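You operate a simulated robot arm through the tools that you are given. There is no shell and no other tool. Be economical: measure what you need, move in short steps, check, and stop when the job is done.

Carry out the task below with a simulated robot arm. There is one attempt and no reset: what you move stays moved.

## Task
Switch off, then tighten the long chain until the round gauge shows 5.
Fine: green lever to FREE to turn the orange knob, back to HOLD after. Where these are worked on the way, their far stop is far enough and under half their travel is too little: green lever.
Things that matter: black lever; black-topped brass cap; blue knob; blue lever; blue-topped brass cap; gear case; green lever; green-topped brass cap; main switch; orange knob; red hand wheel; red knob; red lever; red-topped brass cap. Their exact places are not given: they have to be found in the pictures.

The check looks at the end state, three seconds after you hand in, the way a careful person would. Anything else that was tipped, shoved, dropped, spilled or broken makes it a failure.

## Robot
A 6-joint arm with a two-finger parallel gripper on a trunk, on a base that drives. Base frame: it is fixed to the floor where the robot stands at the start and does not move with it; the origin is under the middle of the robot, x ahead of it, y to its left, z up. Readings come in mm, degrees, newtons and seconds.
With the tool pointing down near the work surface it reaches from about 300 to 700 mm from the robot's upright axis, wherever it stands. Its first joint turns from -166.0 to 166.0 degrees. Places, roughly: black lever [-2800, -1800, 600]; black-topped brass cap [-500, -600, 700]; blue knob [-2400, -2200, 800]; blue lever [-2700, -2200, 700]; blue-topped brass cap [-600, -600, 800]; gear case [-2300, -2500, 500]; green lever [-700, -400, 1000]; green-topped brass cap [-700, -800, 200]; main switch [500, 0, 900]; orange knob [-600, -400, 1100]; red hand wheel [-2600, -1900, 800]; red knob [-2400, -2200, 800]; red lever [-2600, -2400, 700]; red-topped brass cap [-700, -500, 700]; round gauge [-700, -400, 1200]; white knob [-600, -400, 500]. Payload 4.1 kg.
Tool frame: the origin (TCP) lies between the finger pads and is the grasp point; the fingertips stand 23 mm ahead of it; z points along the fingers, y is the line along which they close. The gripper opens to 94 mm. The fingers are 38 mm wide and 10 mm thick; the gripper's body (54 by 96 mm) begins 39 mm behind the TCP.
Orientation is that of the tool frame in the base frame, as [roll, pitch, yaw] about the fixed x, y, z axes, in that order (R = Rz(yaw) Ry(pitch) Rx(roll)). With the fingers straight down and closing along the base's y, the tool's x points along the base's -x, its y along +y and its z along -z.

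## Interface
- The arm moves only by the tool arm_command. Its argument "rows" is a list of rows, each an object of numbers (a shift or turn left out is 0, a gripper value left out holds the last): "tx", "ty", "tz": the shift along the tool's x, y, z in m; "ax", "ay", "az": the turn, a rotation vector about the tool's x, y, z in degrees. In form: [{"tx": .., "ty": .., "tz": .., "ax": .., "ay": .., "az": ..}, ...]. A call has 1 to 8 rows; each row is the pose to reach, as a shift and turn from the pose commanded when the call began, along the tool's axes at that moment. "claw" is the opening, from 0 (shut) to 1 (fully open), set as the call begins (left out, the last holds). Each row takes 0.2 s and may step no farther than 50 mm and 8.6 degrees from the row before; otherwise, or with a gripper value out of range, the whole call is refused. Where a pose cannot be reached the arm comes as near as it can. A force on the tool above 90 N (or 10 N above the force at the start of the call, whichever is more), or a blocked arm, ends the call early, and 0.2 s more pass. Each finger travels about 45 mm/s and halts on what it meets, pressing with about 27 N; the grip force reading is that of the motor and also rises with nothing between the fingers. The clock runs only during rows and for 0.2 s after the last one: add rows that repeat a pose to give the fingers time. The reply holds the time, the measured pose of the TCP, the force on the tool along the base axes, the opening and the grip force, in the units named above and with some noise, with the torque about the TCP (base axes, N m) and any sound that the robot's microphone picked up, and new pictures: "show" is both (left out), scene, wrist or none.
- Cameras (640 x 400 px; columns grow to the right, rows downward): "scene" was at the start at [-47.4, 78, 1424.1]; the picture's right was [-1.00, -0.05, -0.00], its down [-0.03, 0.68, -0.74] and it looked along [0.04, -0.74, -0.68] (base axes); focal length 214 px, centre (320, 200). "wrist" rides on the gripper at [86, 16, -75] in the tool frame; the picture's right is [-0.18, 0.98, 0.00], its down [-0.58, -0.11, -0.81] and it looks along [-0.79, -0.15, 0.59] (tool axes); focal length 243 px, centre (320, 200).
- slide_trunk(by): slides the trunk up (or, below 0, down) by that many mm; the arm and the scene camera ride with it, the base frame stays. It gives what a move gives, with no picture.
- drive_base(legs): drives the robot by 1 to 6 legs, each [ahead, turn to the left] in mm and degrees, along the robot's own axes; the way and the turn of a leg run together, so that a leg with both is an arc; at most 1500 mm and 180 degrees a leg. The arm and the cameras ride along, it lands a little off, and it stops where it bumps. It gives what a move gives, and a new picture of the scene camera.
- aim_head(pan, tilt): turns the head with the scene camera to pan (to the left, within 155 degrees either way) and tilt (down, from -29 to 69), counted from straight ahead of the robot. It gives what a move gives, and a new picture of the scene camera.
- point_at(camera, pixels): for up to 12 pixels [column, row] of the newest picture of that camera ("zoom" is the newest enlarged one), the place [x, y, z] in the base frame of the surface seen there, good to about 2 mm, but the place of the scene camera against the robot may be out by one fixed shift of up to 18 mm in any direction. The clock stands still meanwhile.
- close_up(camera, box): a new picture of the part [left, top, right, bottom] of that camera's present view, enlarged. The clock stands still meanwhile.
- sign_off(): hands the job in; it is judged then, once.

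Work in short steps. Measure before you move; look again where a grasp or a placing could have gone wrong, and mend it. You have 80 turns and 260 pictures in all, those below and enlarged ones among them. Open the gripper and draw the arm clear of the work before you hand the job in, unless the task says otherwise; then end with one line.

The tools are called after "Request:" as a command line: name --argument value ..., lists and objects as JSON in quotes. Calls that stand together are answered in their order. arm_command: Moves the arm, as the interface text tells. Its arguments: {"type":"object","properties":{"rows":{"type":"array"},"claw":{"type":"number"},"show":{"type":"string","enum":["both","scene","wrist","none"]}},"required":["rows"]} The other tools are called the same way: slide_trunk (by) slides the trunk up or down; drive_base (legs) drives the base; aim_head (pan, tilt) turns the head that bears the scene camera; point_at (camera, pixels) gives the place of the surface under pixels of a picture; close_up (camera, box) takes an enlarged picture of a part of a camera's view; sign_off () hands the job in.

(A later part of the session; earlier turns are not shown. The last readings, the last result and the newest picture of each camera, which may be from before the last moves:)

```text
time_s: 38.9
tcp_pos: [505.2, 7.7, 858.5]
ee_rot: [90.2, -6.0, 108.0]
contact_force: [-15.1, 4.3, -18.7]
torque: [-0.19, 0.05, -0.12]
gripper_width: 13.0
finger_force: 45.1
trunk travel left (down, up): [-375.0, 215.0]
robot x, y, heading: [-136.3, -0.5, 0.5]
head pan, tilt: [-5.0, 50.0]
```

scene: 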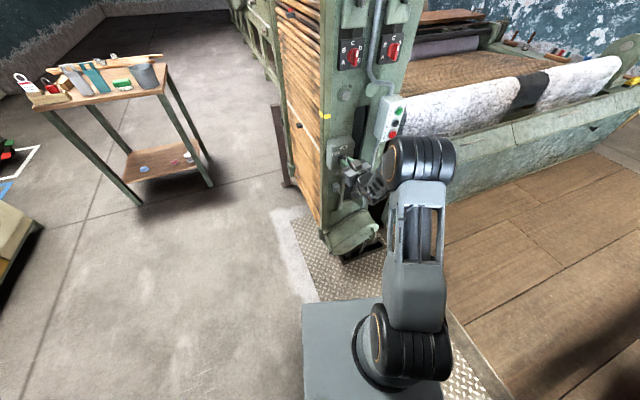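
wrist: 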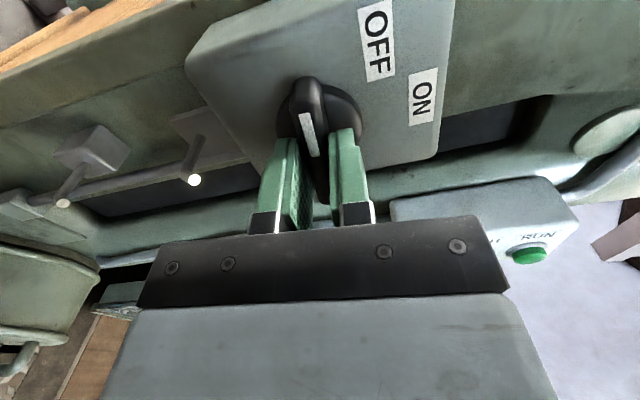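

84° and past the OFF label, no stop sensed. A little further to see if a stop exists at ~90°.

Request:
arm_command --rows '[{"az": -4}, {"az": -8}, {"az": -12}, {"az": -12}]' --show "wrist"

```text
time_s: 39.9
tcp_pos: [505.7, 7.0, 859.2]
ee_rot: [90.2, 5.9, 107.9]
contact_force: [-12.1, 5.8, -21.6]
torque: [1.83, 0.79, -0.24]
gripper_width: 16.3
finger_force: 45.2
trunk travel left (down, up): [-375.0, 215.0]
robot x, y, heading: [-130.3, 0.5, 0.6]
head pan, tilt: [-5.0, 50.0]
```

wrist: 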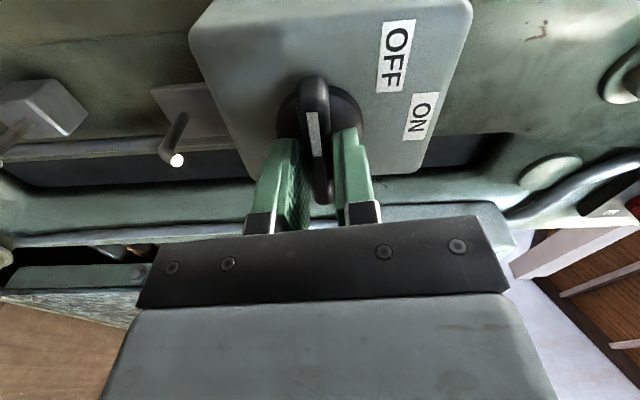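

Torque rose to 1.8 Nm and fingers spread: the stop is at ~90°, so this is OFF's end. I release and back off to look.

Request:
arm_command --rows '[{"az": 3}, {"az": 4}, {"az": 4}]' --show "none"

Request:
arm_command --rows '[{}, {}, {}, {}, {}, {}]' --claw 1 --show "none"

Request:
arm_command --rows '[{"tz": -0.03}, {"tz": -0.06}, {"tz": -0.09}, {"tz": -0.12}, {"tz": -0.15}]' --show "wrist"

Request:
close_up --camera "scene" --box '[310, 110, 390, 190]'

```text
time_s: 40.7
tcp_pos: [505.0, 6.7, 859.4]
ee_rot: [90.1, 1.9, 108.0]
contact_force: [-9.8, 3.8, -22.1]
torque: [1.5, 0.8, 0.53]
gripper_width: 13.9
finger_force: 44.6
trunk travel left (down, up): [-375.0, 215.0]
robot x, y, heading: [-130.8, -0.3, 0.7]
head pan, tilt: [-5.0, 50.0]
```

```text
time_s: 42.1
tcp_pos: [506.3, 7.3, 860.4]
ee_rot: [89.9, 2.0, 108.1]
contact_force: [-0.1, 0.2, -0.4]
torque: [-0.02, -0.04, 0.02]
gripper_width: 93.8
finger_force: 0.1
trunk travel left (down, up): [-375.0, 215.0]
robot x, y, heading: [-133.3, 1.8, 0.8]
head pan, tilt: [-5.0, 50.0]
```

```text
time_s: 43.3
tcp_pos: [361.1, -39.8, 860.3]
ee_rot: [89.9, 2.1, 108.0]
contact_force: [-0.2, -0.5, 0.2]
torque: [-0.02, 0.03, 0.0]
gripper_width: 94.0
finger_force: 0.1
trunk travel left (down, up): [-375.0, 215.0]
robot x, y, heading: [-134.4, -2.9, 0.6]
head pan, tilt: [-5.0, 50.0]
```

wrist: 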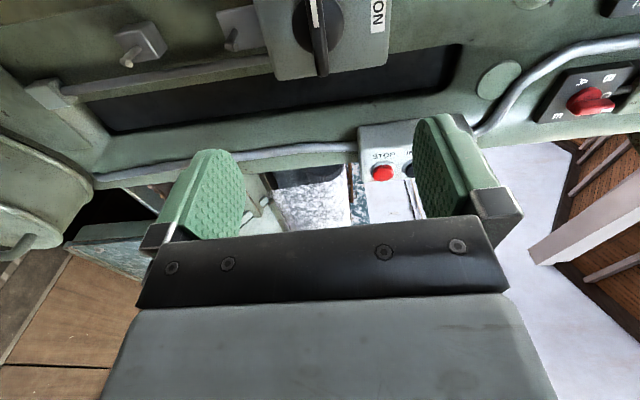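

```text
5.00 times, centred on (350, 150) of scene
```

zoom: 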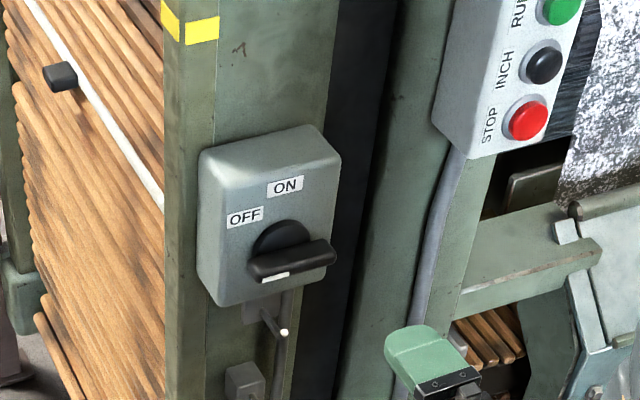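

The handle is horizontal with its mark toward OFF. Next the tensioner: aim the head at gauge/orange knob/green lever and inspect.

Request:
aim_head --pan -140 --tilt 35

Request:
close_up --camera "scene" --box '[210, 80, 370, 240]'

```text
time_s: 45.5
tcp_pos: [360.6, -40.2, 860.7]
ee_rot: [89.9, 2.0, 107.9]
contact_force: [-0.6, 0.4, 0.4]
torque: [-0.06, 0.01, 0.03]
gripper_width: 94.0
finger_force: 0.1
trunk travel left (down, up): [-375.0, 215.0]
robot x, y, heading: [-129.2, -1.8, 0.5]
head pan, tilt: [-140.0, 35.0]
```

scene: 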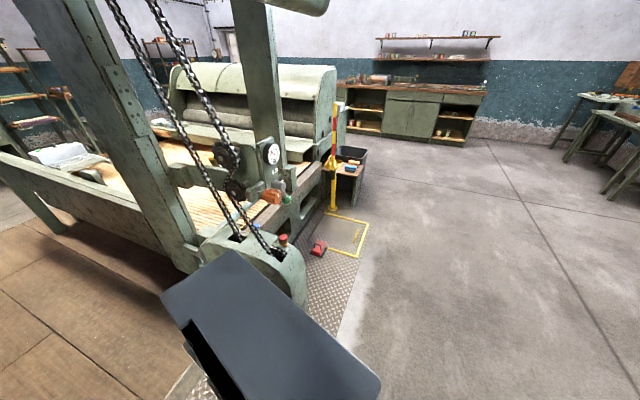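

```text
2.50 times, centred on (290, 160) of scene
```

zoom: 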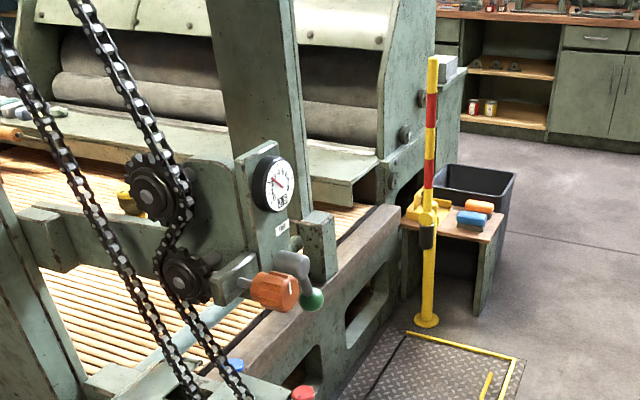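

Request:
close_up --camera "scene" --box '[250, 135, 300, 165]'

Request:
close_up --camera "scene" --box '[250, 165, 310, 215]'

Request:
point_at --camera "zoom" --pixels '[[100, 110], [200, 130], [200, 190], [260, 120], [265, 180], [300, 90], [330, 200], [360, 215], [290, 60], [350, 130], [320, 140], [30, 90]]'

```text
12.80 times, centred on (275, 150) of scene
```

zoom: 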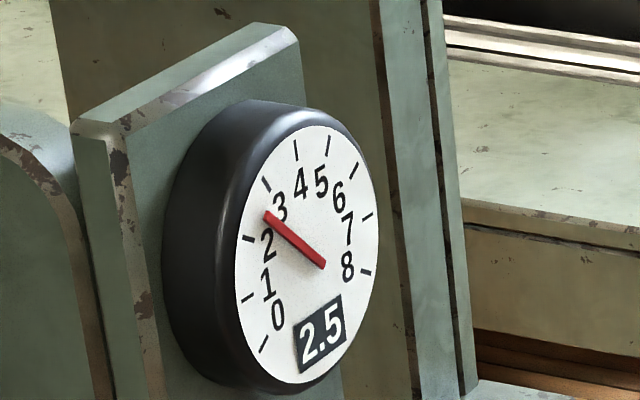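

```text
8.00 times, centred on (280, 190) of scene
```

zoom: 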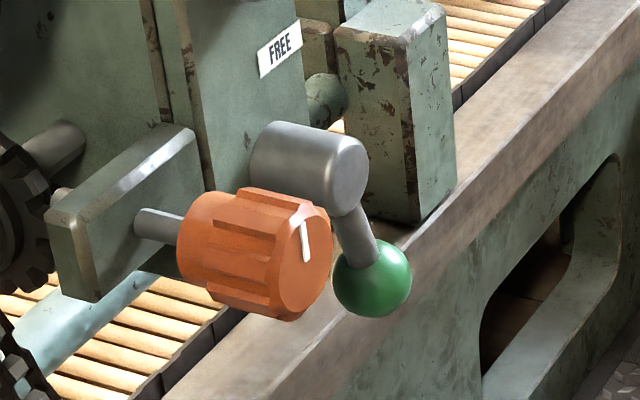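

```text
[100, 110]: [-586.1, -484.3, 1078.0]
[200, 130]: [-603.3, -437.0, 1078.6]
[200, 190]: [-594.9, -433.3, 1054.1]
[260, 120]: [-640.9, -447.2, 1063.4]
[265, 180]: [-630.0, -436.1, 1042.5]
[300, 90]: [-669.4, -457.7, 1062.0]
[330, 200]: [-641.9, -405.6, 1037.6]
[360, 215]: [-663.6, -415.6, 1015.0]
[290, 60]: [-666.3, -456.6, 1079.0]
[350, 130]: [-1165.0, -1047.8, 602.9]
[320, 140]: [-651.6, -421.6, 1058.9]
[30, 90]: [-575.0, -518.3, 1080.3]
```

The gauge reads 2.5. Measure knob, lever, hub and label in this zoom.

Request:
point_at --camera "zoom" --pixels '[[305, 245], [295, 285], [320, 270], [230, 245], [190, 240], [150, 225], [347, 175], [290, 145], [357, 235], [372, 278], [280, 48], [325, 105]]'

Request:
close_up --camera "scene" --box '[220, 150, 320, 250]'

```text
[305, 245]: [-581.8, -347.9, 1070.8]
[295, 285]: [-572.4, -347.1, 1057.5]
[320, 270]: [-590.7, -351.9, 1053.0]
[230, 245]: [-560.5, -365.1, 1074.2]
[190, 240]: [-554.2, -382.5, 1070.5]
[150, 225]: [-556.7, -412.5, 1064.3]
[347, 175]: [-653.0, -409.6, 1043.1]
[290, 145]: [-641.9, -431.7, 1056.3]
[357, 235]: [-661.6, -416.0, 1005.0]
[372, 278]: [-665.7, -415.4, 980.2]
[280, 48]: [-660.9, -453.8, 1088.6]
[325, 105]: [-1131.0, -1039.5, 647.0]
```

```text
4.00 times, centred on (270, 200) of scene
```

zoom: 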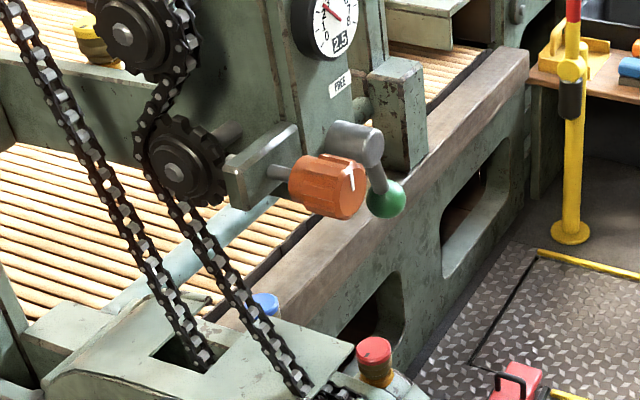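

Gauge 2.5; knob face near (-580,-349,1060) facing along ≈(-0.31,0.95,0); lever ball at (-666,-415,980). I plan to stand near (-755,180); check floor obstacles and the robot's footprint first.

Request:
aim_head --pan -150 --tilt 60

Request:
point_at --camera "scene" --pixels '[[290, 150], [335, 115], [320, 150], [310, 170], [340, 270], [330, 345], [270, 320], [200, 300], [265, 155], [340, 300]]'

Request:
aim_head --pan 155 --tilt 50

```text
time_s: 46.4
tcp_pos: [361.8, -39.7, 860.1]
ee_rot: [89.9, 1.9, 108.0]
contact_force: [-0.6, -0.2, 0.6]
torque: [0.01, -0.01, 0.03]
gripper_width: 94.2
finger_force: 0.2
trunk travel left (down, up): [-375.0, 215.0]
robot x, y, heading: [-134.1, 2.4, 0.7]
head pan, tilt: [-150.0, 60.0]
```

scene: 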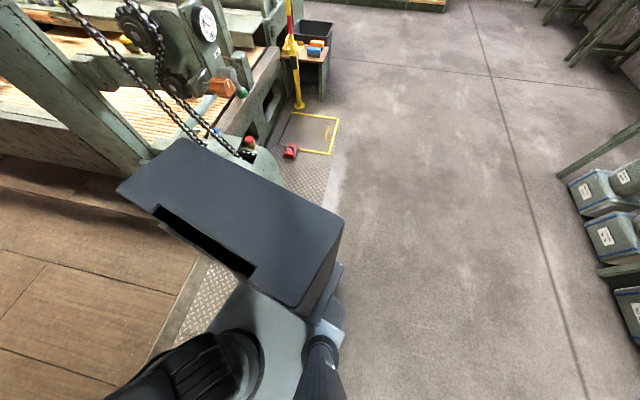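

```text
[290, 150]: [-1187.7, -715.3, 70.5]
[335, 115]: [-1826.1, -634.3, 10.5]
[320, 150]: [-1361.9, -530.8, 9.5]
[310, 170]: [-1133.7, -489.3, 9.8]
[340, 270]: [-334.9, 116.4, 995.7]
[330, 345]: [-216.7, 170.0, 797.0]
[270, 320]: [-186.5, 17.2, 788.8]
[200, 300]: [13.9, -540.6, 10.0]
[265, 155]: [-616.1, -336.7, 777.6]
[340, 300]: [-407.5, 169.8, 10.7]
```

```text
time_s: 50.5
tcp_pos: [360.7, -40.0, 860.9]
ee_rot: [89.8, 1.9, 107.9]
contact_force: [-0.1, 0.2, 0.7]
torque: [0.0, 0.04, 0.03]
gripper_width: 93.9
finger_force: 0.1
trunk travel left (down, up): [-375.0, 215.0]
robot x, y, heading: [-129.8, 0.2, 0.6]
head pan, tilt: [154.7, 50.0]
```

scene: 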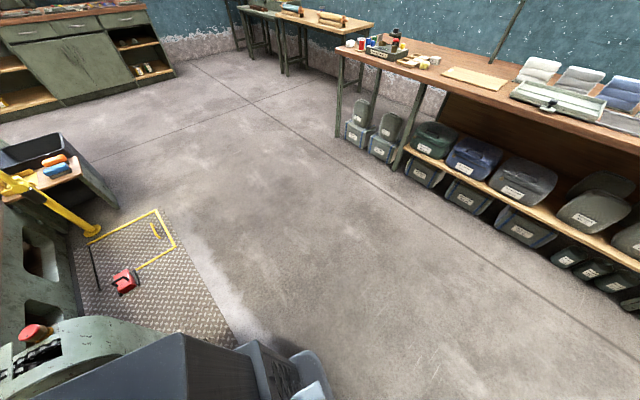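

Floor behind-left is clear. Drive: back 150, turn −21°, back 505.

Request:
drive_base --legs '[[-150, 0], [0, -21], [-505, 0]]'

Request:
slide_trunk --by 200

Request:
aim_head --pan -45 --tilt 50

```text
time_s: 55.6
tcp_pos: [-306.2, -40.9, 859.8]
ee_rot: [89.8, 2.0, 86.9]
contact_force: [-1.3, 0.8, -0.5]
torque: [-0.01, -0.03, 0.0]
gripper_width: 93.8
finger_force: 0.1
trunk travel left (down, up): [-375.0, 215.0]
robot x, y, heading: [-751.0, 175.4, -20.6]
head pan, tilt: [154.7, 50.0]
```

scene: 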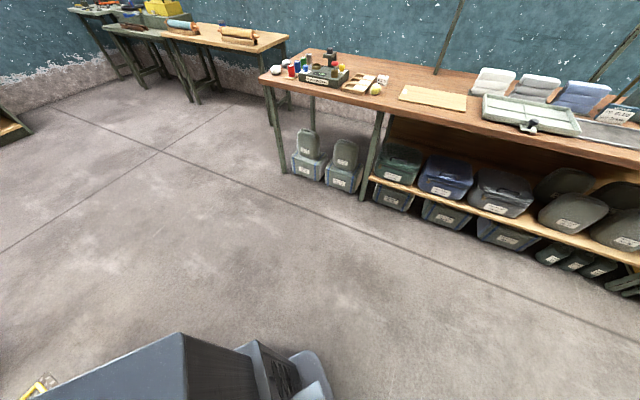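

```text
time_s: 57.7
tcp_pos: [-304.7, -40.9, 1059.5]
ee_rot: [89.9, 2.0, 86.8]
contact_force: [-0.6, 0.1, -0.5]
torque: [-0.01, -0.01, -0.01]
gripper_width: 94.1
finger_force: 0.0
trunk travel left (down, up): [-575.0, 15.0]
robot x, y, heading: [-749.7, 177.7, -20.3]
head pan, tilt: [154.7, 50.0]
```

```text
time_s: 60.6
tcp_pos: [-305.2, -41.4, 1059.3]
ee_rot: [89.9, 2.1, 86.9]
contact_force: [-0.2, -0.1, 0.1]
torque: [0.01, 0.0, -0.02]
gripper_width: 94.3
finger_force: 0.0
trunk travel left (down, up): [-575.0, 15.0]
robot x, y, heading: [-752.8, 169.3, -20.6]
head pan, tilt: [-45.0, 50.0]
```

scene: 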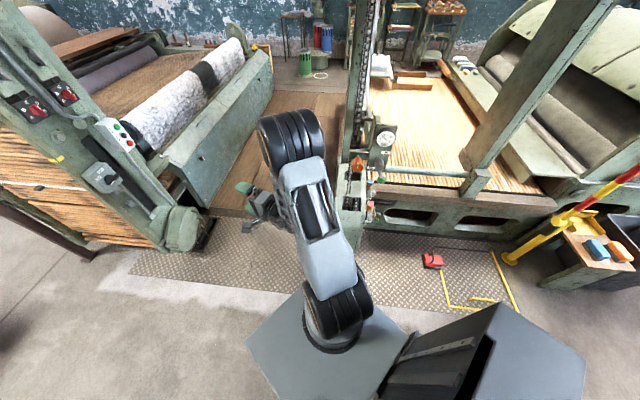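

Good frontal view: gauge at (385,138), lever/knob near (357,165). Close-ups.

Request:
close_up --camera "scene" --box '[330, 110, 420, 220]'

Request:
close_up --camera "scene" --box '[335, 145, 395, 190]'

```text
3.64 times, centred on (375, 165) of scene
```

zoom: 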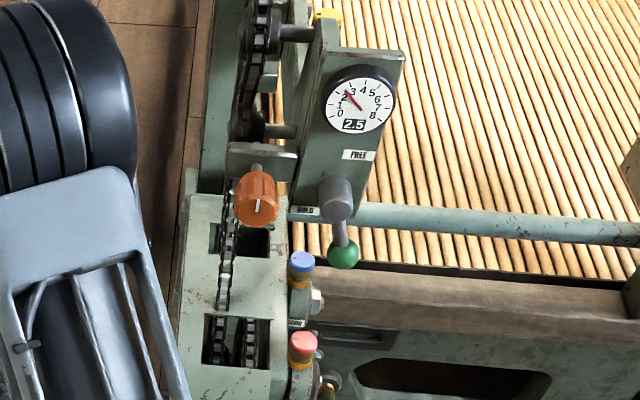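

```text
8.89 times, centred on (365, 168) of scene
```

zoom: 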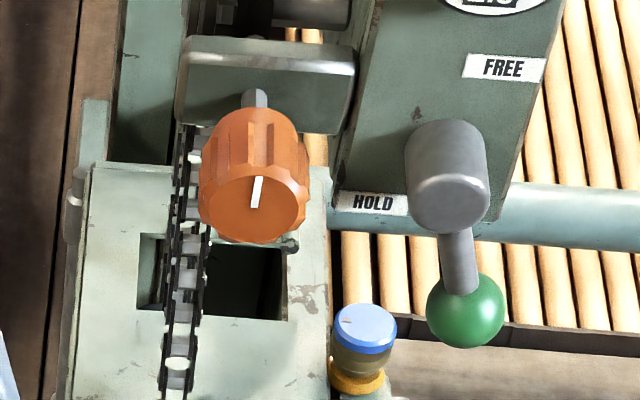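

Measure hub, rod, ball, labels, knob in this zoom.

Request:
point_at --camera "zoom" --pixels '[[448, 200], [447, 140], [457, 250], [465, 305], [372, 203], [505, 67], [255, 192], [225, 215], [285, 215], [250, 235], [255, 125], [256, 98]]'

Request:
close_up --camera "scene" --box '[365, 120, 405, 150]'

```text
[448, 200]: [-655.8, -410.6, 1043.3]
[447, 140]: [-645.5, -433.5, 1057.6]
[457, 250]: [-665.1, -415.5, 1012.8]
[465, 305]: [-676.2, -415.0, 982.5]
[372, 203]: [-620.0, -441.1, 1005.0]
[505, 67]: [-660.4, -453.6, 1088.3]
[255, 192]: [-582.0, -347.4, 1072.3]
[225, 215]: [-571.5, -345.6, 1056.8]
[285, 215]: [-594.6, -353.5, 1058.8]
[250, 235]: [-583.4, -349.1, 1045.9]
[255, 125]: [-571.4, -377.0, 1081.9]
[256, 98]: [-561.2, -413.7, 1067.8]
```

```text
13.33 times, centred on (385, 135) of scene
```

zoom: 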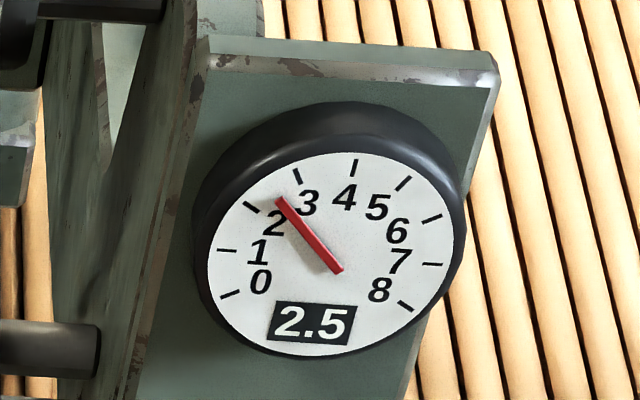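

Lever points down (~18° right of vertical), HOLD label lower-left, FREE upper-right; so it must swing counter-clockwise (right and up). I swing the arm round so the tool faces the plate.

Request:
arm_command --rows '[{"tx": -0.0399, "tz": -0.0233, "ay": -8.55, "ax": 0.3}, {"tx": -0.0765, "tz": -0.0496, "ay": -17.1, "ax": 0.6}, {"tx": -0.1101, "tz": -0.0791, "ay": -25.65, "ax": 0.9}, {"tx": -0.1405, "tz": -0.1112, "ay": -34.2, "ax": 1.2}, {"tx": -0.1678, "tz": -0.1457, "ay": -42.75, "ax": 1.5}, {"tx": -0.1923, "tz": -0.1818, "ay": -51.3, "ax": 1.8}, {"tx": -0.2133, "tz": -0.2196, "ay": -59.85, "ax": 2.1}, {"tx": -0.2306, "tz": -0.259, "ay": -68.4, "ax": 2.4}]' --show "wrist"

```text
time_s: 62.5
tcp_pos: [-623.1, -263.0, 1067.4]
ee_rot: [90.0, 2.0, 19.3]
contact_force: [-0.9, -0.2, 0.3]
torque: [0.02, 0.01, -0.01]
gripper_width: 94.1
finger_force: 0.1
out of reach, approached as far as the arm can: row 6, 7, 8
trunk travel left (down, up): [-575.0, 15.0]
robot x, y, heading: [-750.9, 174.2, -20.6]
head pan, tilt: [-45.0, 50.0]
```

wrist: 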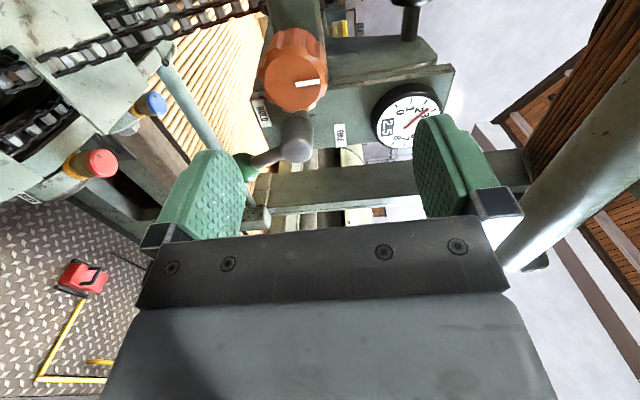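

Reached (-623,-263) with knob, lever and gauge in the wrist view. Measure them with the wrist camera.

Request:
point_at --camera "wrist" --pixels '[[293, 85], [275, 85], [310, 80], [297, 105], [297, 150], [270, 157], [247, 168], [339, 135], [262, 112], [405, 120], [290, 40], [430, 85]]'

Request:
close_up --camera "wrist" --box '[220, 20, 380, 200]'

```text
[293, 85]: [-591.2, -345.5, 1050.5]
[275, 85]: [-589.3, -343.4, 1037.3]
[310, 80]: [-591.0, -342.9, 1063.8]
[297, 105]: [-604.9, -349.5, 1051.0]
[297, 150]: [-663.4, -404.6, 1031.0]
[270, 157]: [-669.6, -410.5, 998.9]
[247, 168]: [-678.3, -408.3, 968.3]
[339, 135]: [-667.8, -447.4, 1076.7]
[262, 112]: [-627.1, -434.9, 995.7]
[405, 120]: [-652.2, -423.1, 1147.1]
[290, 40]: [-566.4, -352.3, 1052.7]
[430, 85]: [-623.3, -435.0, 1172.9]
```

```text
2.22 times, centred on (300, 110) of wrist
```

zoom: 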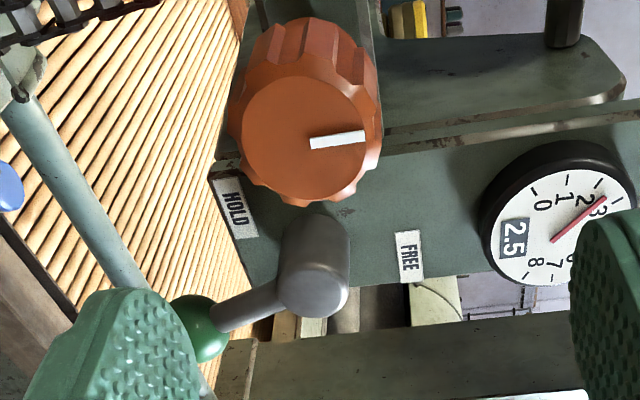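

Wrist data: ball centre ≈(-684,-421,960), hub axis ≈(-664,-405,1031), knob face centre ≈(-590.5,-344.5,1050). I rotate the hand so x lies along the rod and move in front of the ball.

Request:
arm_command --rows '[{"tx": -0.013, "ty": -0.0134, "tz": 0.004, "az": 8.1}, {"tx": -0.026, "ty": -0.0268, "tz": 0.008, "az": 16.2}, {"tx": -0.039, "ty": -0.04, "tz": 0.012, "az": 24.3}, {"tx": -0.052, "ty": -0.0535, "tz": 0.015, "az": 32.4}, {"tx": -0.065, "ty": -0.067, "tz": 0.015, "az": 40.5}, {"tx": -0.078, "ty": -0.08, "tz": 0.015, "az": 48.6}, {"tx": -0.091, "ty": -0.0935, "tz": 0.015, "az": 56.7}, {"tx": -0.103, "ty": -0.107, "tz": 0.015, "az": 64.8}]' --show "wrist"

```text
time_s: 64.2
tcp_pos: [-717.6, -311.0, 965.1]
ee_rot: [90.0, -62.9, 18.6]
contact_force: [-0.7, -0.3, 0.3]
torque: [-0.01, -0.02, 0.02]
gripper_width: 93.9
finger_force: 0.1
trunk travel left (down, up): [-575.0, 15.0]
robot x, y, heading: [-749.8, 175.7, -20.5]
head pan, tilt: [-45.0, 50.0]
```

wrist: 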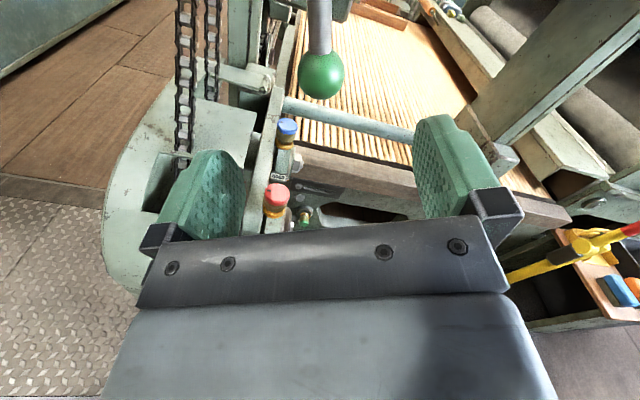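

Aligned; ball at (321,77) in the wrist view. Advance 60 mm with the last 8° of roll and check.

Request:
arm_command --rows '[{"tx": -0.0028, "tz": 0.03, "az": 4}, {"tx": -0.0056, "tz": 0.06, "az": 8}, {"tx": -0.0056, "tz": 0.06, "az": 8}]' --show "both"

Request:
point_at --camera "wrist" --pixels '[[321, 110], [318, 40], [315, 80]]'

```text
time_s: 65.0
tcp_pos: [-701.8, -368.0, 960.8]
ee_rot: [89.9, -70.9, 18.6]
contact_force: [-0.2, 0.4, -0.3]
torque: [0.0, -0.03, 0.01]
gripper_width: 94.0
finger_force: 0.2
trunk travel left (down, up): [-575.0, 15.0]
robot x, y, heading: [-747.4, 172.2, -20.3]
head pan, tilt: [-45.0, 50.0]
```

scene: 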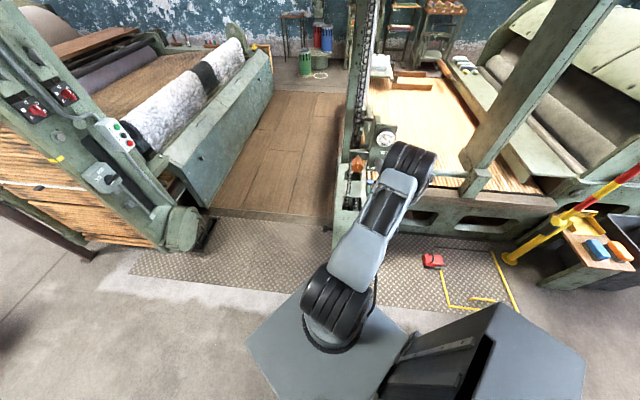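
wrist: 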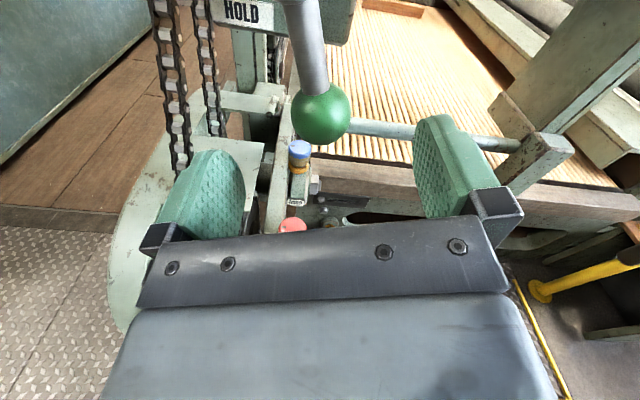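

```text
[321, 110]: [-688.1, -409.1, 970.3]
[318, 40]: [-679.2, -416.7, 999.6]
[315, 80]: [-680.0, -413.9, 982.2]
```

Ball centre ≈(-685,-423,961), in line. Advance 55 mm and close on the ball.

Request:
arm_command --rows '[{"tz": 0.028}, {"tz": 0.055}, {"tz": 0.055}]' --show "none"

Request:
arm_command --rows '[{}, {}, {}, {}, {}, {}]' --claw 0 --show "wrist"

```text
time_s: 65.8
tcp_pos: [-683.0, -420.6, 959.0]
ee_rot: [89.9, -70.9, 18.6]
contact_force: [-0.2, -0.4, -0.7]
torque: [0.02, 0.0, 0.03]
gripper_width: 94.1
finger_force: 0.1
trunk travel left (down, up): [-575.0, 15.0]
robot x, y, heading: [-751.0, 172.1, -20.5]
head pan, tilt: [-45.0, 50.0]
```

```text
time_s: 67.2
tcp_pos: [-684.0, -420.7, 960.2]
ee_rot: [89.9, -70.9, 18.6]
contact_force: [-1.8, -1.2, 1.1]
torque: [0.07, 0.02, -0.05]
gripper_width: 37.3
finger_force: 44.7
trunk travel left (down, up): [-575.0, 15.0]
robot x, y, heading: [-751.6, 174.5, -20.3]
head pan, tilt: [-45.0, 50.0]
```

wrist: 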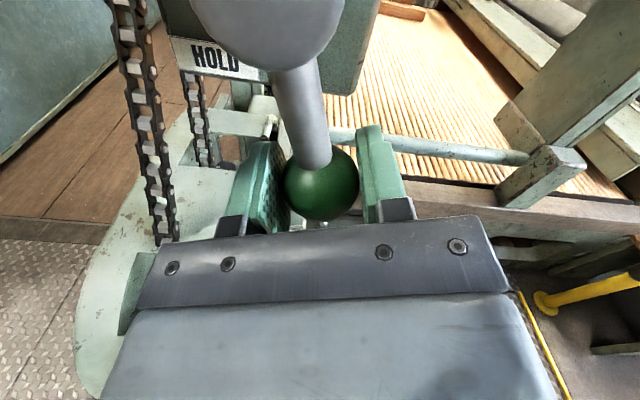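

Ball gripped (37 mm). Now trace the arc about the hub (R≈75 mm), counter-clockwise, with the hand turning along: first 40°.

Request:
arm_command --rows '[{"tx": 0.0007, "ty": 0.0104, "az": -8}, {"tx": 0.0029, "ty": 0.0207, "az": -16}, {"tx": 0.0065, "ty": 0.0305, "az": -24}, {"tx": 0.0114, "ty": 0.0397, "az": -32}, {"tx": 0.0175, "ty": 0.0482, "az": -40}, {"tx": 0.0175, "ty": 0.0482, "az": -40}]' --show "wrist"

```text
time_s: 68.7
tcp_pos: [-721.6, -432.2, 990.6]
ee_rot: [90.2, -30.9, 18.5]
contact_force: [-1.8, 3.5, -11.6]
torque: [0.07, 0.64, -0.32]
gripper_width: 37.2
finger_force: 44.6
trunk travel left (down, up): [-575.0, 15.0]
robot x, y, heading: [-751.3, 176.7, -20.5]
head pan, tilt: [-45.0, 50.0]
```

wrist: 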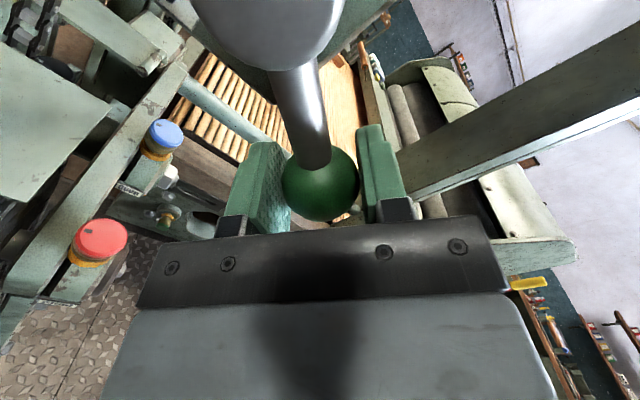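

Moved freely 40°. Continue another 40°.

Request:
arm_command --rows '[{"tx": 0.0007, "ty": 0.0104, "az": -8}, {"tx": 0.0029, "ty": 0.0207, "az": -16}, {"tx": 0.0065, "ty": 0.0305, "az": -24}, {"tx": 0.0114, "ty": 0.0397, "az": -32}, {"tx": 0.0175, "ty": 0.0482, "az": -40}, {"tx": 0.0175, "ty": 0.0482, "az": -40}]' --show "wrist"

```text
time_s: 70.0
tcp_pos: [-730.1, -435.4, 1034.8]
ee_rot: [91.0, 9.0, 18.6]
contact_force: [-0.8, 5.1, -43.3]
torque: [-0.2, -0.3, -0.65]
gripper_width: 37.2
finger_force: 44.9
trunk travel left (down, up): [-575.0, 15.0]
robot x, y, heading: [-749.5, 174.3, -20.7]
head pan, tilt: [-45.0, 50.0]
```

wrist: 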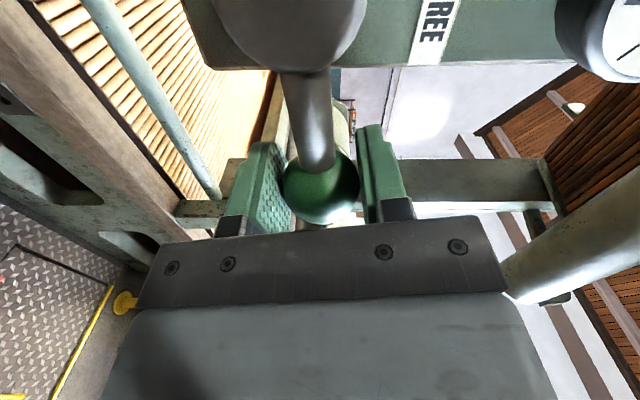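

Force jumps to 43 N at roughly horizontal: likely the far stop. Nudge 4° more to confirm.

Request:
arm_command --rows '[{"ty": 0.003, "az": -2}, {"ty": 0.005, "az": -4}, {"ty": 0.005, "az": -4}]' --show "scene"

```text
time_s: 70.8
tcp_pos: [-730.2, -436.1, 1035.4]
ee_rot: [91.7, 12.6, 18.8]
contact_force: [-0.3, 2.0, -59.9]
torque: [0.01, -0.52, -0.06]
gripper_width: 37.4
finger_force: 45.2
trunk travel left (down, up): [-575.0, 15.0]
robot x, y, heading: [-752.4, 174.5, -20.4]
head pan, tilt: [-45.0, 50.0]
```

scene: 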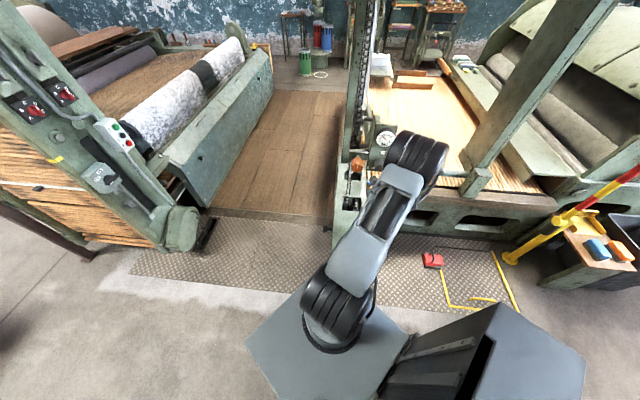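

Stopped firmly: lever at FREE stop. Ease off, open, retreat 110 mm.

Request:
arm_command --rows '[{"ty": -0.006, "az": 2}, {"ty": -0.01, "az": 4}, {"ty": -0.01, "az": 4}]' --show "none"

Request:
arm_command --rows '[{}, {}, {}, {}, {}, {}]' --claw 1 --show "none"

Request:
arm_command --rows '[{"tz": -0.03}, {"tz": -0.06}, {"tz": -0.09}, {"tz": -0.112}, {"tz": -0.112}]' --show "wrist"

Request:
close_up --camera "scene" --box '[330, 110, 420, 220]'

```text
time_s: 71.7
tcp_pos: [-730.8, -437.2, 1032.5]
ee_rot: [90.5, 8.9, 18.7]
contact_force: [7.5, 10.3, -30.2]
torque: [0.45, 0.04, 0.68]
gripper_width: 37.1
finger_force: 44.3
trunk travel left (down, up): [-575.0, 15.0]
robot x, y, heading: [-753.5, 174.0, -20.3]
head pan, tilt: [-45.0, 50.0]
```

```text
time_s: 73.0
tcp_pos: [-732.9, -436.1, 1038.0]
ee_rot: [89.9, 9.1, 18.6]
contact_force: [-0.3, -0.5, 0.6]
torque: [0.02, 0.0, -0.01]
gripper_width: 94.2
finger_force: 0.0
trunk travel left (down, up): [-575.0, 15.0]
robot x, y, heading: [-753.0, 172.8, -20.4]
head pan, tilt: [-45.0, 50.0]
```

```text
time_s: 74.2
tcp_pos: [-768.6, -330.7, 1036.8]
ee_rot: [90.0, 9.1, 18.5]
contact_force: [0.6, 0.1, 0.4]
torque: [0.02, 0.0, -0.03]
gripper_width: 93.8
finger_force: 0.1
trunk travel left (down, up): [-575.0, 15.0]
robot x, y, heading: [-750.8, 173.1, -20.4]
head pan, tilt: [-45.0, 50.0]
```

wrist: 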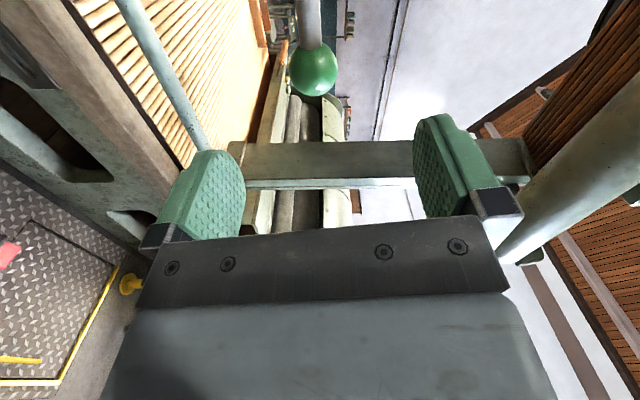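

```text
3.64 times, centred on (375, 165) of scene
```

zoom: 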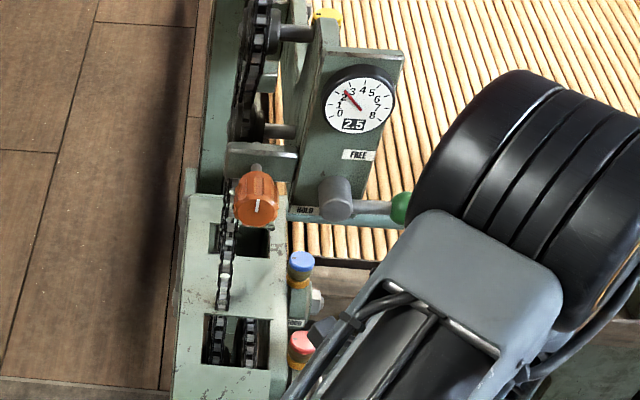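

Lever is at the FREE stop. Move in front of the orange knob, centre ≈(-590.5,-344.5,1050), standoff n=-75.

Request:
arm_command --rows '[{"tx": 0.0402, "ty": 0.0097}, {"tx": 0.0805, "ty": 0.0195}, {"tx": 0.1207, "ty": 0.0292}, {"tx": 0.1609, "ty": 0.0389}, {"tx": 0.1609, "ty": 0.0389}]' --show "wrist"

Request:
close_up --camera "wrist" --box '[220, 0, 420, 125]'

```text
time_s: 75.5
tcp_pos: [-625.8, -278.8, 1052.0]
ee_rot: [89.9, 9.2, 18.9]
contact_force: [0.0, -0.1, 0.5]
torque: [0.02, 0.0, -0.02]
gripper_width: 93.8
finger_force: 0.0
out of reach, approached as far as the arm can: row 4, 5
trunk travel left (down, up): [-575.0, 15.0]
robot x, y, heading: [-751.3, 173.2, -20.5]
head pan, tilt: [-45.0, 50.0]
```

wrist: 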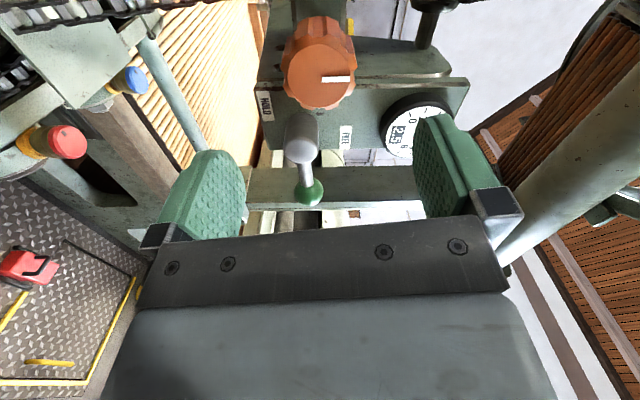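

```text
3.20 times, centred on (320, 62) of wrist
```

zoom: 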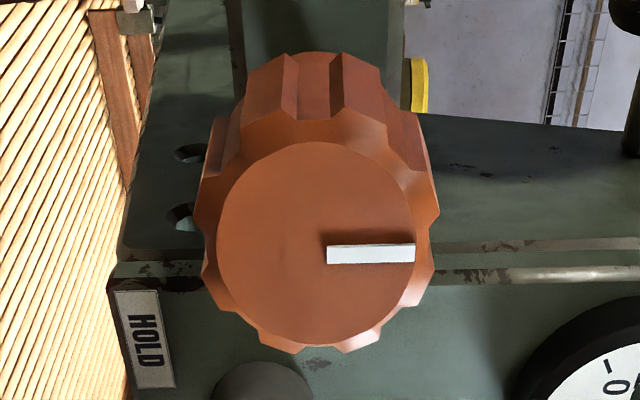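

Measure the knob face centre (≈(318,75)) and rims.

Request:
point_at --camera "wrist" --pixels '[[318, 76], [290, 75], [349, 75], [318, 100], [320, 50], [300, 150]]'

```text
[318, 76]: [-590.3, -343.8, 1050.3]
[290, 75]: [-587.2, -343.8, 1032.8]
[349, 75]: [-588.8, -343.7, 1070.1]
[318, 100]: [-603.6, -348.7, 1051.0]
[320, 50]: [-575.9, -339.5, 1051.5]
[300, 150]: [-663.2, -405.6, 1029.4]
```

Knob axis s≈-668, z≈1051, face n≈-142. Approach partially and check reading.

Request:
arm_command --rows '[{"tx": 0.007, "ty": 0.0005, "tz": 0.02}, {"tx": 0.0136, "ty": 0.0011, "tz": 0.04}, {"tx": 0.0136, "ty": 0.0011, "tz": 0.04}]' --show "none"

```text
time_s: 76.2
tcp_pos: [-621.4, -314.3, 1051.0]
ee_rot: [90.0, 9.1, 19.1]
contact_force: [-0.2, 0.1, 0.6]
torque: [-0.02, 0.02, 0.01]
gripper_width: 94.0
finger_force: 0.0
out of reach, approached as far as the arm can: row 1, 2, 3
trunk travel left (down, up): [-575.0, 15.0]
robot x, y, heading: [-751.6, 174.6, -20.4]
head pan, tilt: [-45.0, 50.0]
```

The arm can't reach far enough toward +x from here; the base should stand ~100 mm further along the machine. Retreat the hand, then turn +38.6°, drive 100, and re-aim the arm.

Request:
arm_command --rows '[{"tx": -0.015, "tz": -0.02}, {"tx": -0.03, "tz": -0.04}, {"tx": -0.03, "tz": -0.04}]' --show "none"

Request:
drive_base --legs '[[0, 38.6], [105, 0]]'

```text
time_s: 77.0
tcp_pos: [-660.9, -286.4, 1055.0]
ee_rot: [90.0, 9.1, 18.4]
contact_force: [0.0, 0.2, -0.3]
torque: [0.01, 0.01, 0.03]
gripper_width: 94.1
finger_force: 0.0
trunk travel left (down, up): [-575.0, 15.0]
robot x, y, heading: [-748.1, 172.5, -20.5]
head pan, tilt: [-45.0, 50.0]
```

```text
time_s: 80.0
tcp_pos: [-290.6, -94.8, 1055.5]
ee_rot: [90.0, 9.0, 57.4]
contact_force: [-0.7, -0.7, -1.0]
torque: [0.01, 0.01, -0.04]
gripper_width: 94.2
finger_force: 0.0
trunk travel left (down, up): [-575.0, 15.0]
robot x, y, heading: [-653.1, 204.4, 18.6]
head pan, tilt: [-45.0, 50.0]
```

scene: 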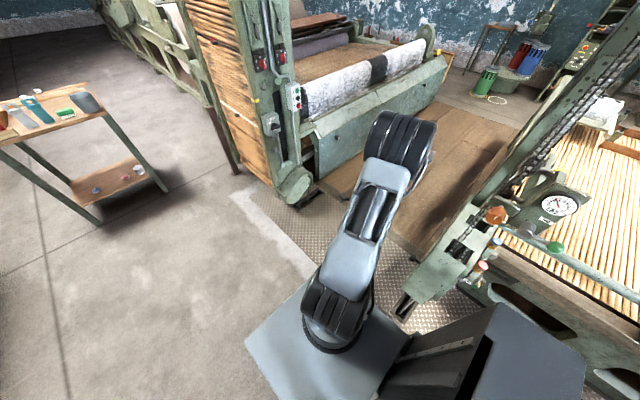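

Base now stands better. Swing the arm back (−39° yaw) to a standoff in front of the knob.

Request:
arm_command --rows '[{"tx": -0.0458, "ty": -0.0073, "tz": -0.0066, "ax": 0.77, "ay": -4.84}, {"tx": -0.0911, "ty": -0.0145, "tz": -0.0172, "ax": 1.54, "ay": -9.68}, {"tx": -0.1348, "ty": -0.0214, "tz": -0.0333, "ax": 2.31, "ay": -14.5}, {"tx": -0.1772, "ty": -0.0282, "tz": -0.0528, "ax": 3.08, "ay": -19.35}, {"tx": -0.2173, "ty": -0.0345, "tz": -0.0775, "ax": 3.84, "ay": -24.2}, {"tx": -0.2547, "ty": -0.0405, "tz": -0.1061, "ax": 4.61, "ay": -29.0}, {"tx": -0.29, "ty": -0.0465, "tz": -0.1377, "ax": 5.38, "ay": -33.9}, {"tx": -0.321, "ty": -0.055, "tz": -0.1735, "ax": 6.15, "ay": -38.7}]' --show "none"

Request:
aim_head --pan -85 --tilt 45

```text
time_s: 81.8
tcp_pos: [-613.7, -274.6, 1051.9]
ee_rot: [89.9, 9.0, 18.0]
contact_force: [-0.7, 0.7, 0.0]
torque: [0.01, 0.01, 0.0]
gripper_width: 93.9
finger_force: 0.2
trunk travel left (down, up): [-575.0, 15.0]
robot x, y, heading: [-652.9, 208.7, 18.6]
head pan, tilt: [-45.0, 50.0]
```

```text
time_s: 82.9
tcp_pos: [-612.4, -274.9, 1050.8]
ee_rot: [89.9, 9.2, 18.3]
contact_force: [0.1, 0.1, 0.3]
torque: [0.0, 0.02, 0.01]
gripper_width: 94.2
finger_force: 0.0
trunk travel left (down, up): [-575.0, 15.0]
robot x, y, heading: [-652.2, 204.4, 18.4]
head pan, tilt: [-85.0, 45.0]
```

scene: 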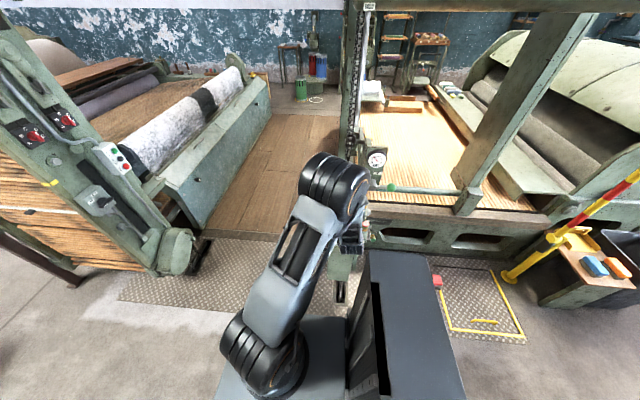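

On target with no limit. Verify with the wrist view before engaging.

Request:
arm_command --rows '[{"tz": 0.02}, {"tz": 0.035}, {"tz": 0.035}]' --show "wrist"

Request:
point_at --camera "wrist" --pixels '[[320, 70], [320, 120], [285, 95], [355, 95], [320, 95]]'

Request:
close_up --camera "scene" --box '[340, 130, 420, 200]'

```text
time_s: 83.7
tcp_pos: [-601.2, -308.6, 1051.6]
ee_rot: [89.9, 9.1, 18.1]
contact_force: [0.6, -0.6, -1.1]
torque: [0.04, -0.03, 0.03]
gripper_width: 94.0
finger_force: 0.0
trunk travel left (down, up): [-575.0, 15.0]
robot x, y, heading: [-653.2, 205.6, 18.7]
head pan, tilt: [-85.0, 45.0]
```

wrist: 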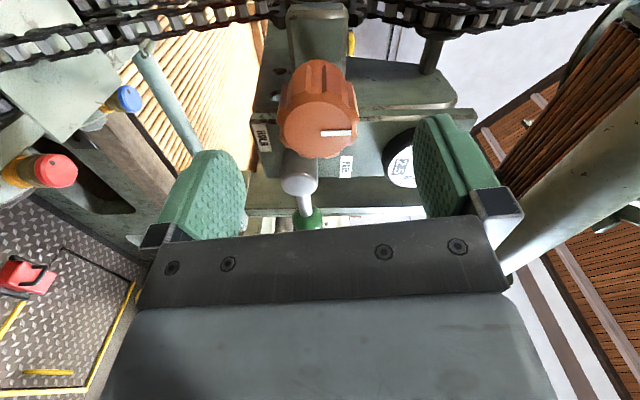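

```text
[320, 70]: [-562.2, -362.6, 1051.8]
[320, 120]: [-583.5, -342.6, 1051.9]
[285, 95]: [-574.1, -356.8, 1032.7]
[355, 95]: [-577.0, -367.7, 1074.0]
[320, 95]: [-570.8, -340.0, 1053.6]
```

```text
5.71 times, centred on (380, 165) of scene
```

zoom: 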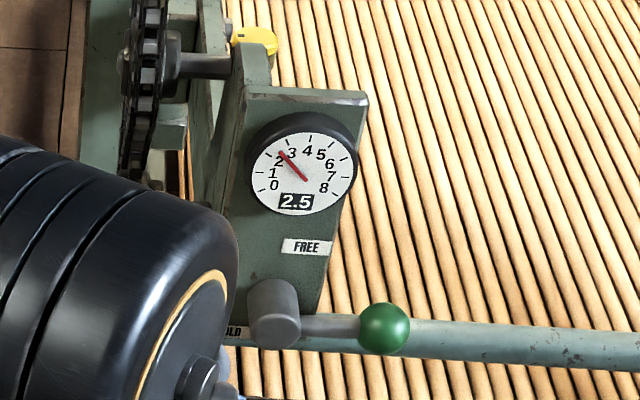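

Aligned; gauge stays visible to the scene camera. Advance 45 mm, grip the knob.

Request:
arm_command --rows '[{"tz": 0.022}, {"tz": 0.045}, {"tz": 0.045}]' --show "none"

Request:
arm_command --rows '[{}, {}, {}, {}, {}, {}]' --claw 0 --show "wrist"

```text
time_s: 84.5
tcp_pos: [-589.0, -351.7, 1051.8]
ee_rot: [89.8, 9.1, 18.1]
contact_force: [-0.6, 0.4, -1.1]
torque: [-0.01, -0.02, 0.01]
gripper_width: 93.9
finger_force: 0.0
trunk travel left (down, up): [-575.0, 15.0]
robot x, y, heading: [-652.7, 206.3, 18.8]
head pan, tilt: [-85.0, 45.0]
```

```text
time_s: 85.9
tcp_pos: [-588.8, -351.9, 1052.0]
ee_rot: [90.1, 9.0, 18.3]
contact_force: [-0.7, 1.1, -6.8]
torque: [0.01, 0.0, -0.13]
gripper_width: 47.2
finger_force: 45.3
trunk travel left (down, up): [-575.0, 15.0]
robot x, y, heading: [-652.4, 204.3, 18.8]
head pan, tilt: [-85.0, 45.0]
```

wrist: 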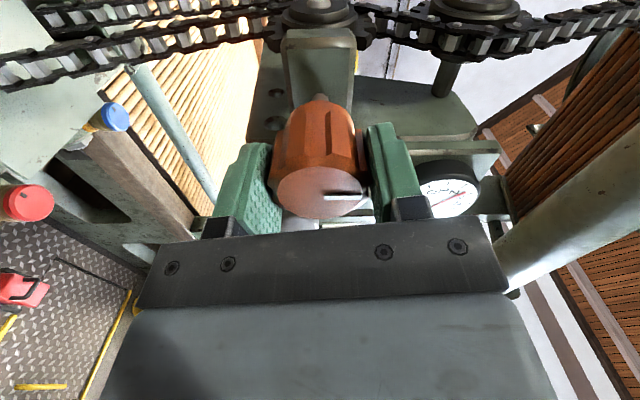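

Gripped (47 mm). Turn clockwise (az +) 40° and read the gauge.

Request:
arm_command --rows '[{"az": 8}, {"az": 16}, {"az": 24}, {"az": 32}, {"az": 40}, {"az": 40}]' --show "none"

Request:
close_up --camera "scene" --box '[365, 140, 395, 170]'

```text
time_s: 87.3
tcp_pos: [-589.5, -351.7, 1050.3]
ee_rot: [90.1, -31.1, 18.2]
contact_force: [-0.2, 4.1, -16.0]
torque: [-0.69, -0.2, 0.36]
gripper_width: 47.3
finger_force: 45.2
trunk travel left (down, up): [-575.0, 15.0]
robot x, y, heading: [-653.2, 209.9, 18.4]
head pan, tilt: [-85.0, 45.0]
```

```text
13.33 times, centred on (380, 155) of scene
```

zoom: 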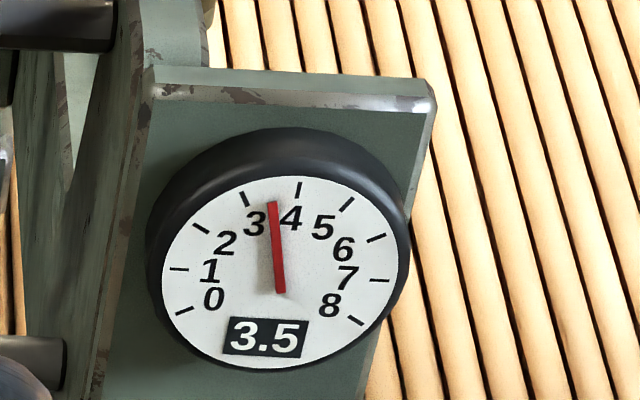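

40° raised it to 3.5 (≈0.025/°). Turn another 52°.

Request:
arm_command --rows '[{"az": 8}, {"az": 16}, {"az": 24}, {"az": 32}, {"az": 40}, {"az": 48}, {"az": 52}, {"az": 52}]' --show "none"

Request:
close_up --camera "scene" --box '[365, 140, 395, 170]'

```text
time_s: 89.1
tcp_pos: [-588.4, -351.0, 1052.2]
ee_rot: [90.3, -83.0, 17.8]
contact_force: [2.7, 5.3, -21.2]
torque: [-0.39, -0.1, -0.66]
gripper_width: 46.7
finger_force: 45.2
trunk travel left (down, up): [-575.0, 15.0]
robot x, y, heading: [-653.1, 207.6, 18.4]
head pan, tilt: [-85.0, 45.0]
```

```text
13.33 times, centred on (380, 155) of scene
```

zoom: 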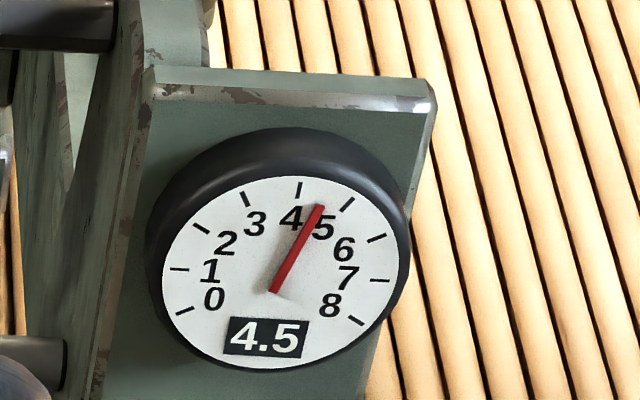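

4.5 now. Turn 18° more.

Request:
arm_command --rows '[{"az": 6}, {"az": 12}, {"az": 18}, {"az": 18}]' --show "none"

Request:
close_up --camera "scene" --box '[365, 140, 395, 170]'

```text
time_s: 90.1
tcp_pos: [-587.4, -351.6, 1050.5]
ee_rot: [-90.3, -79.0, -161.6]
contact_force: [2.8, 5.3, -20.4]
torque: [-0.24, -0.08, -0.84]
gripper_width: 47.0
finger_force: 44.9
trunk travel left (down, up): [-575.0, 15.0]
robot x, y, heading: [-653.6, 208.1, 18.6]
head pan, tilt: [-85.0, 45.0]
```

```text
13.33 times, centred on (380, 155) of scene
```

zoom: 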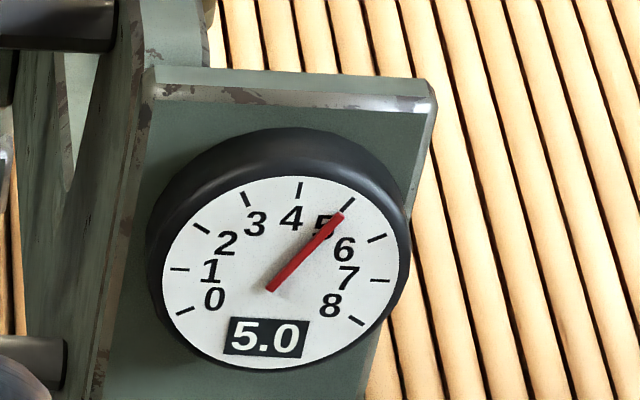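

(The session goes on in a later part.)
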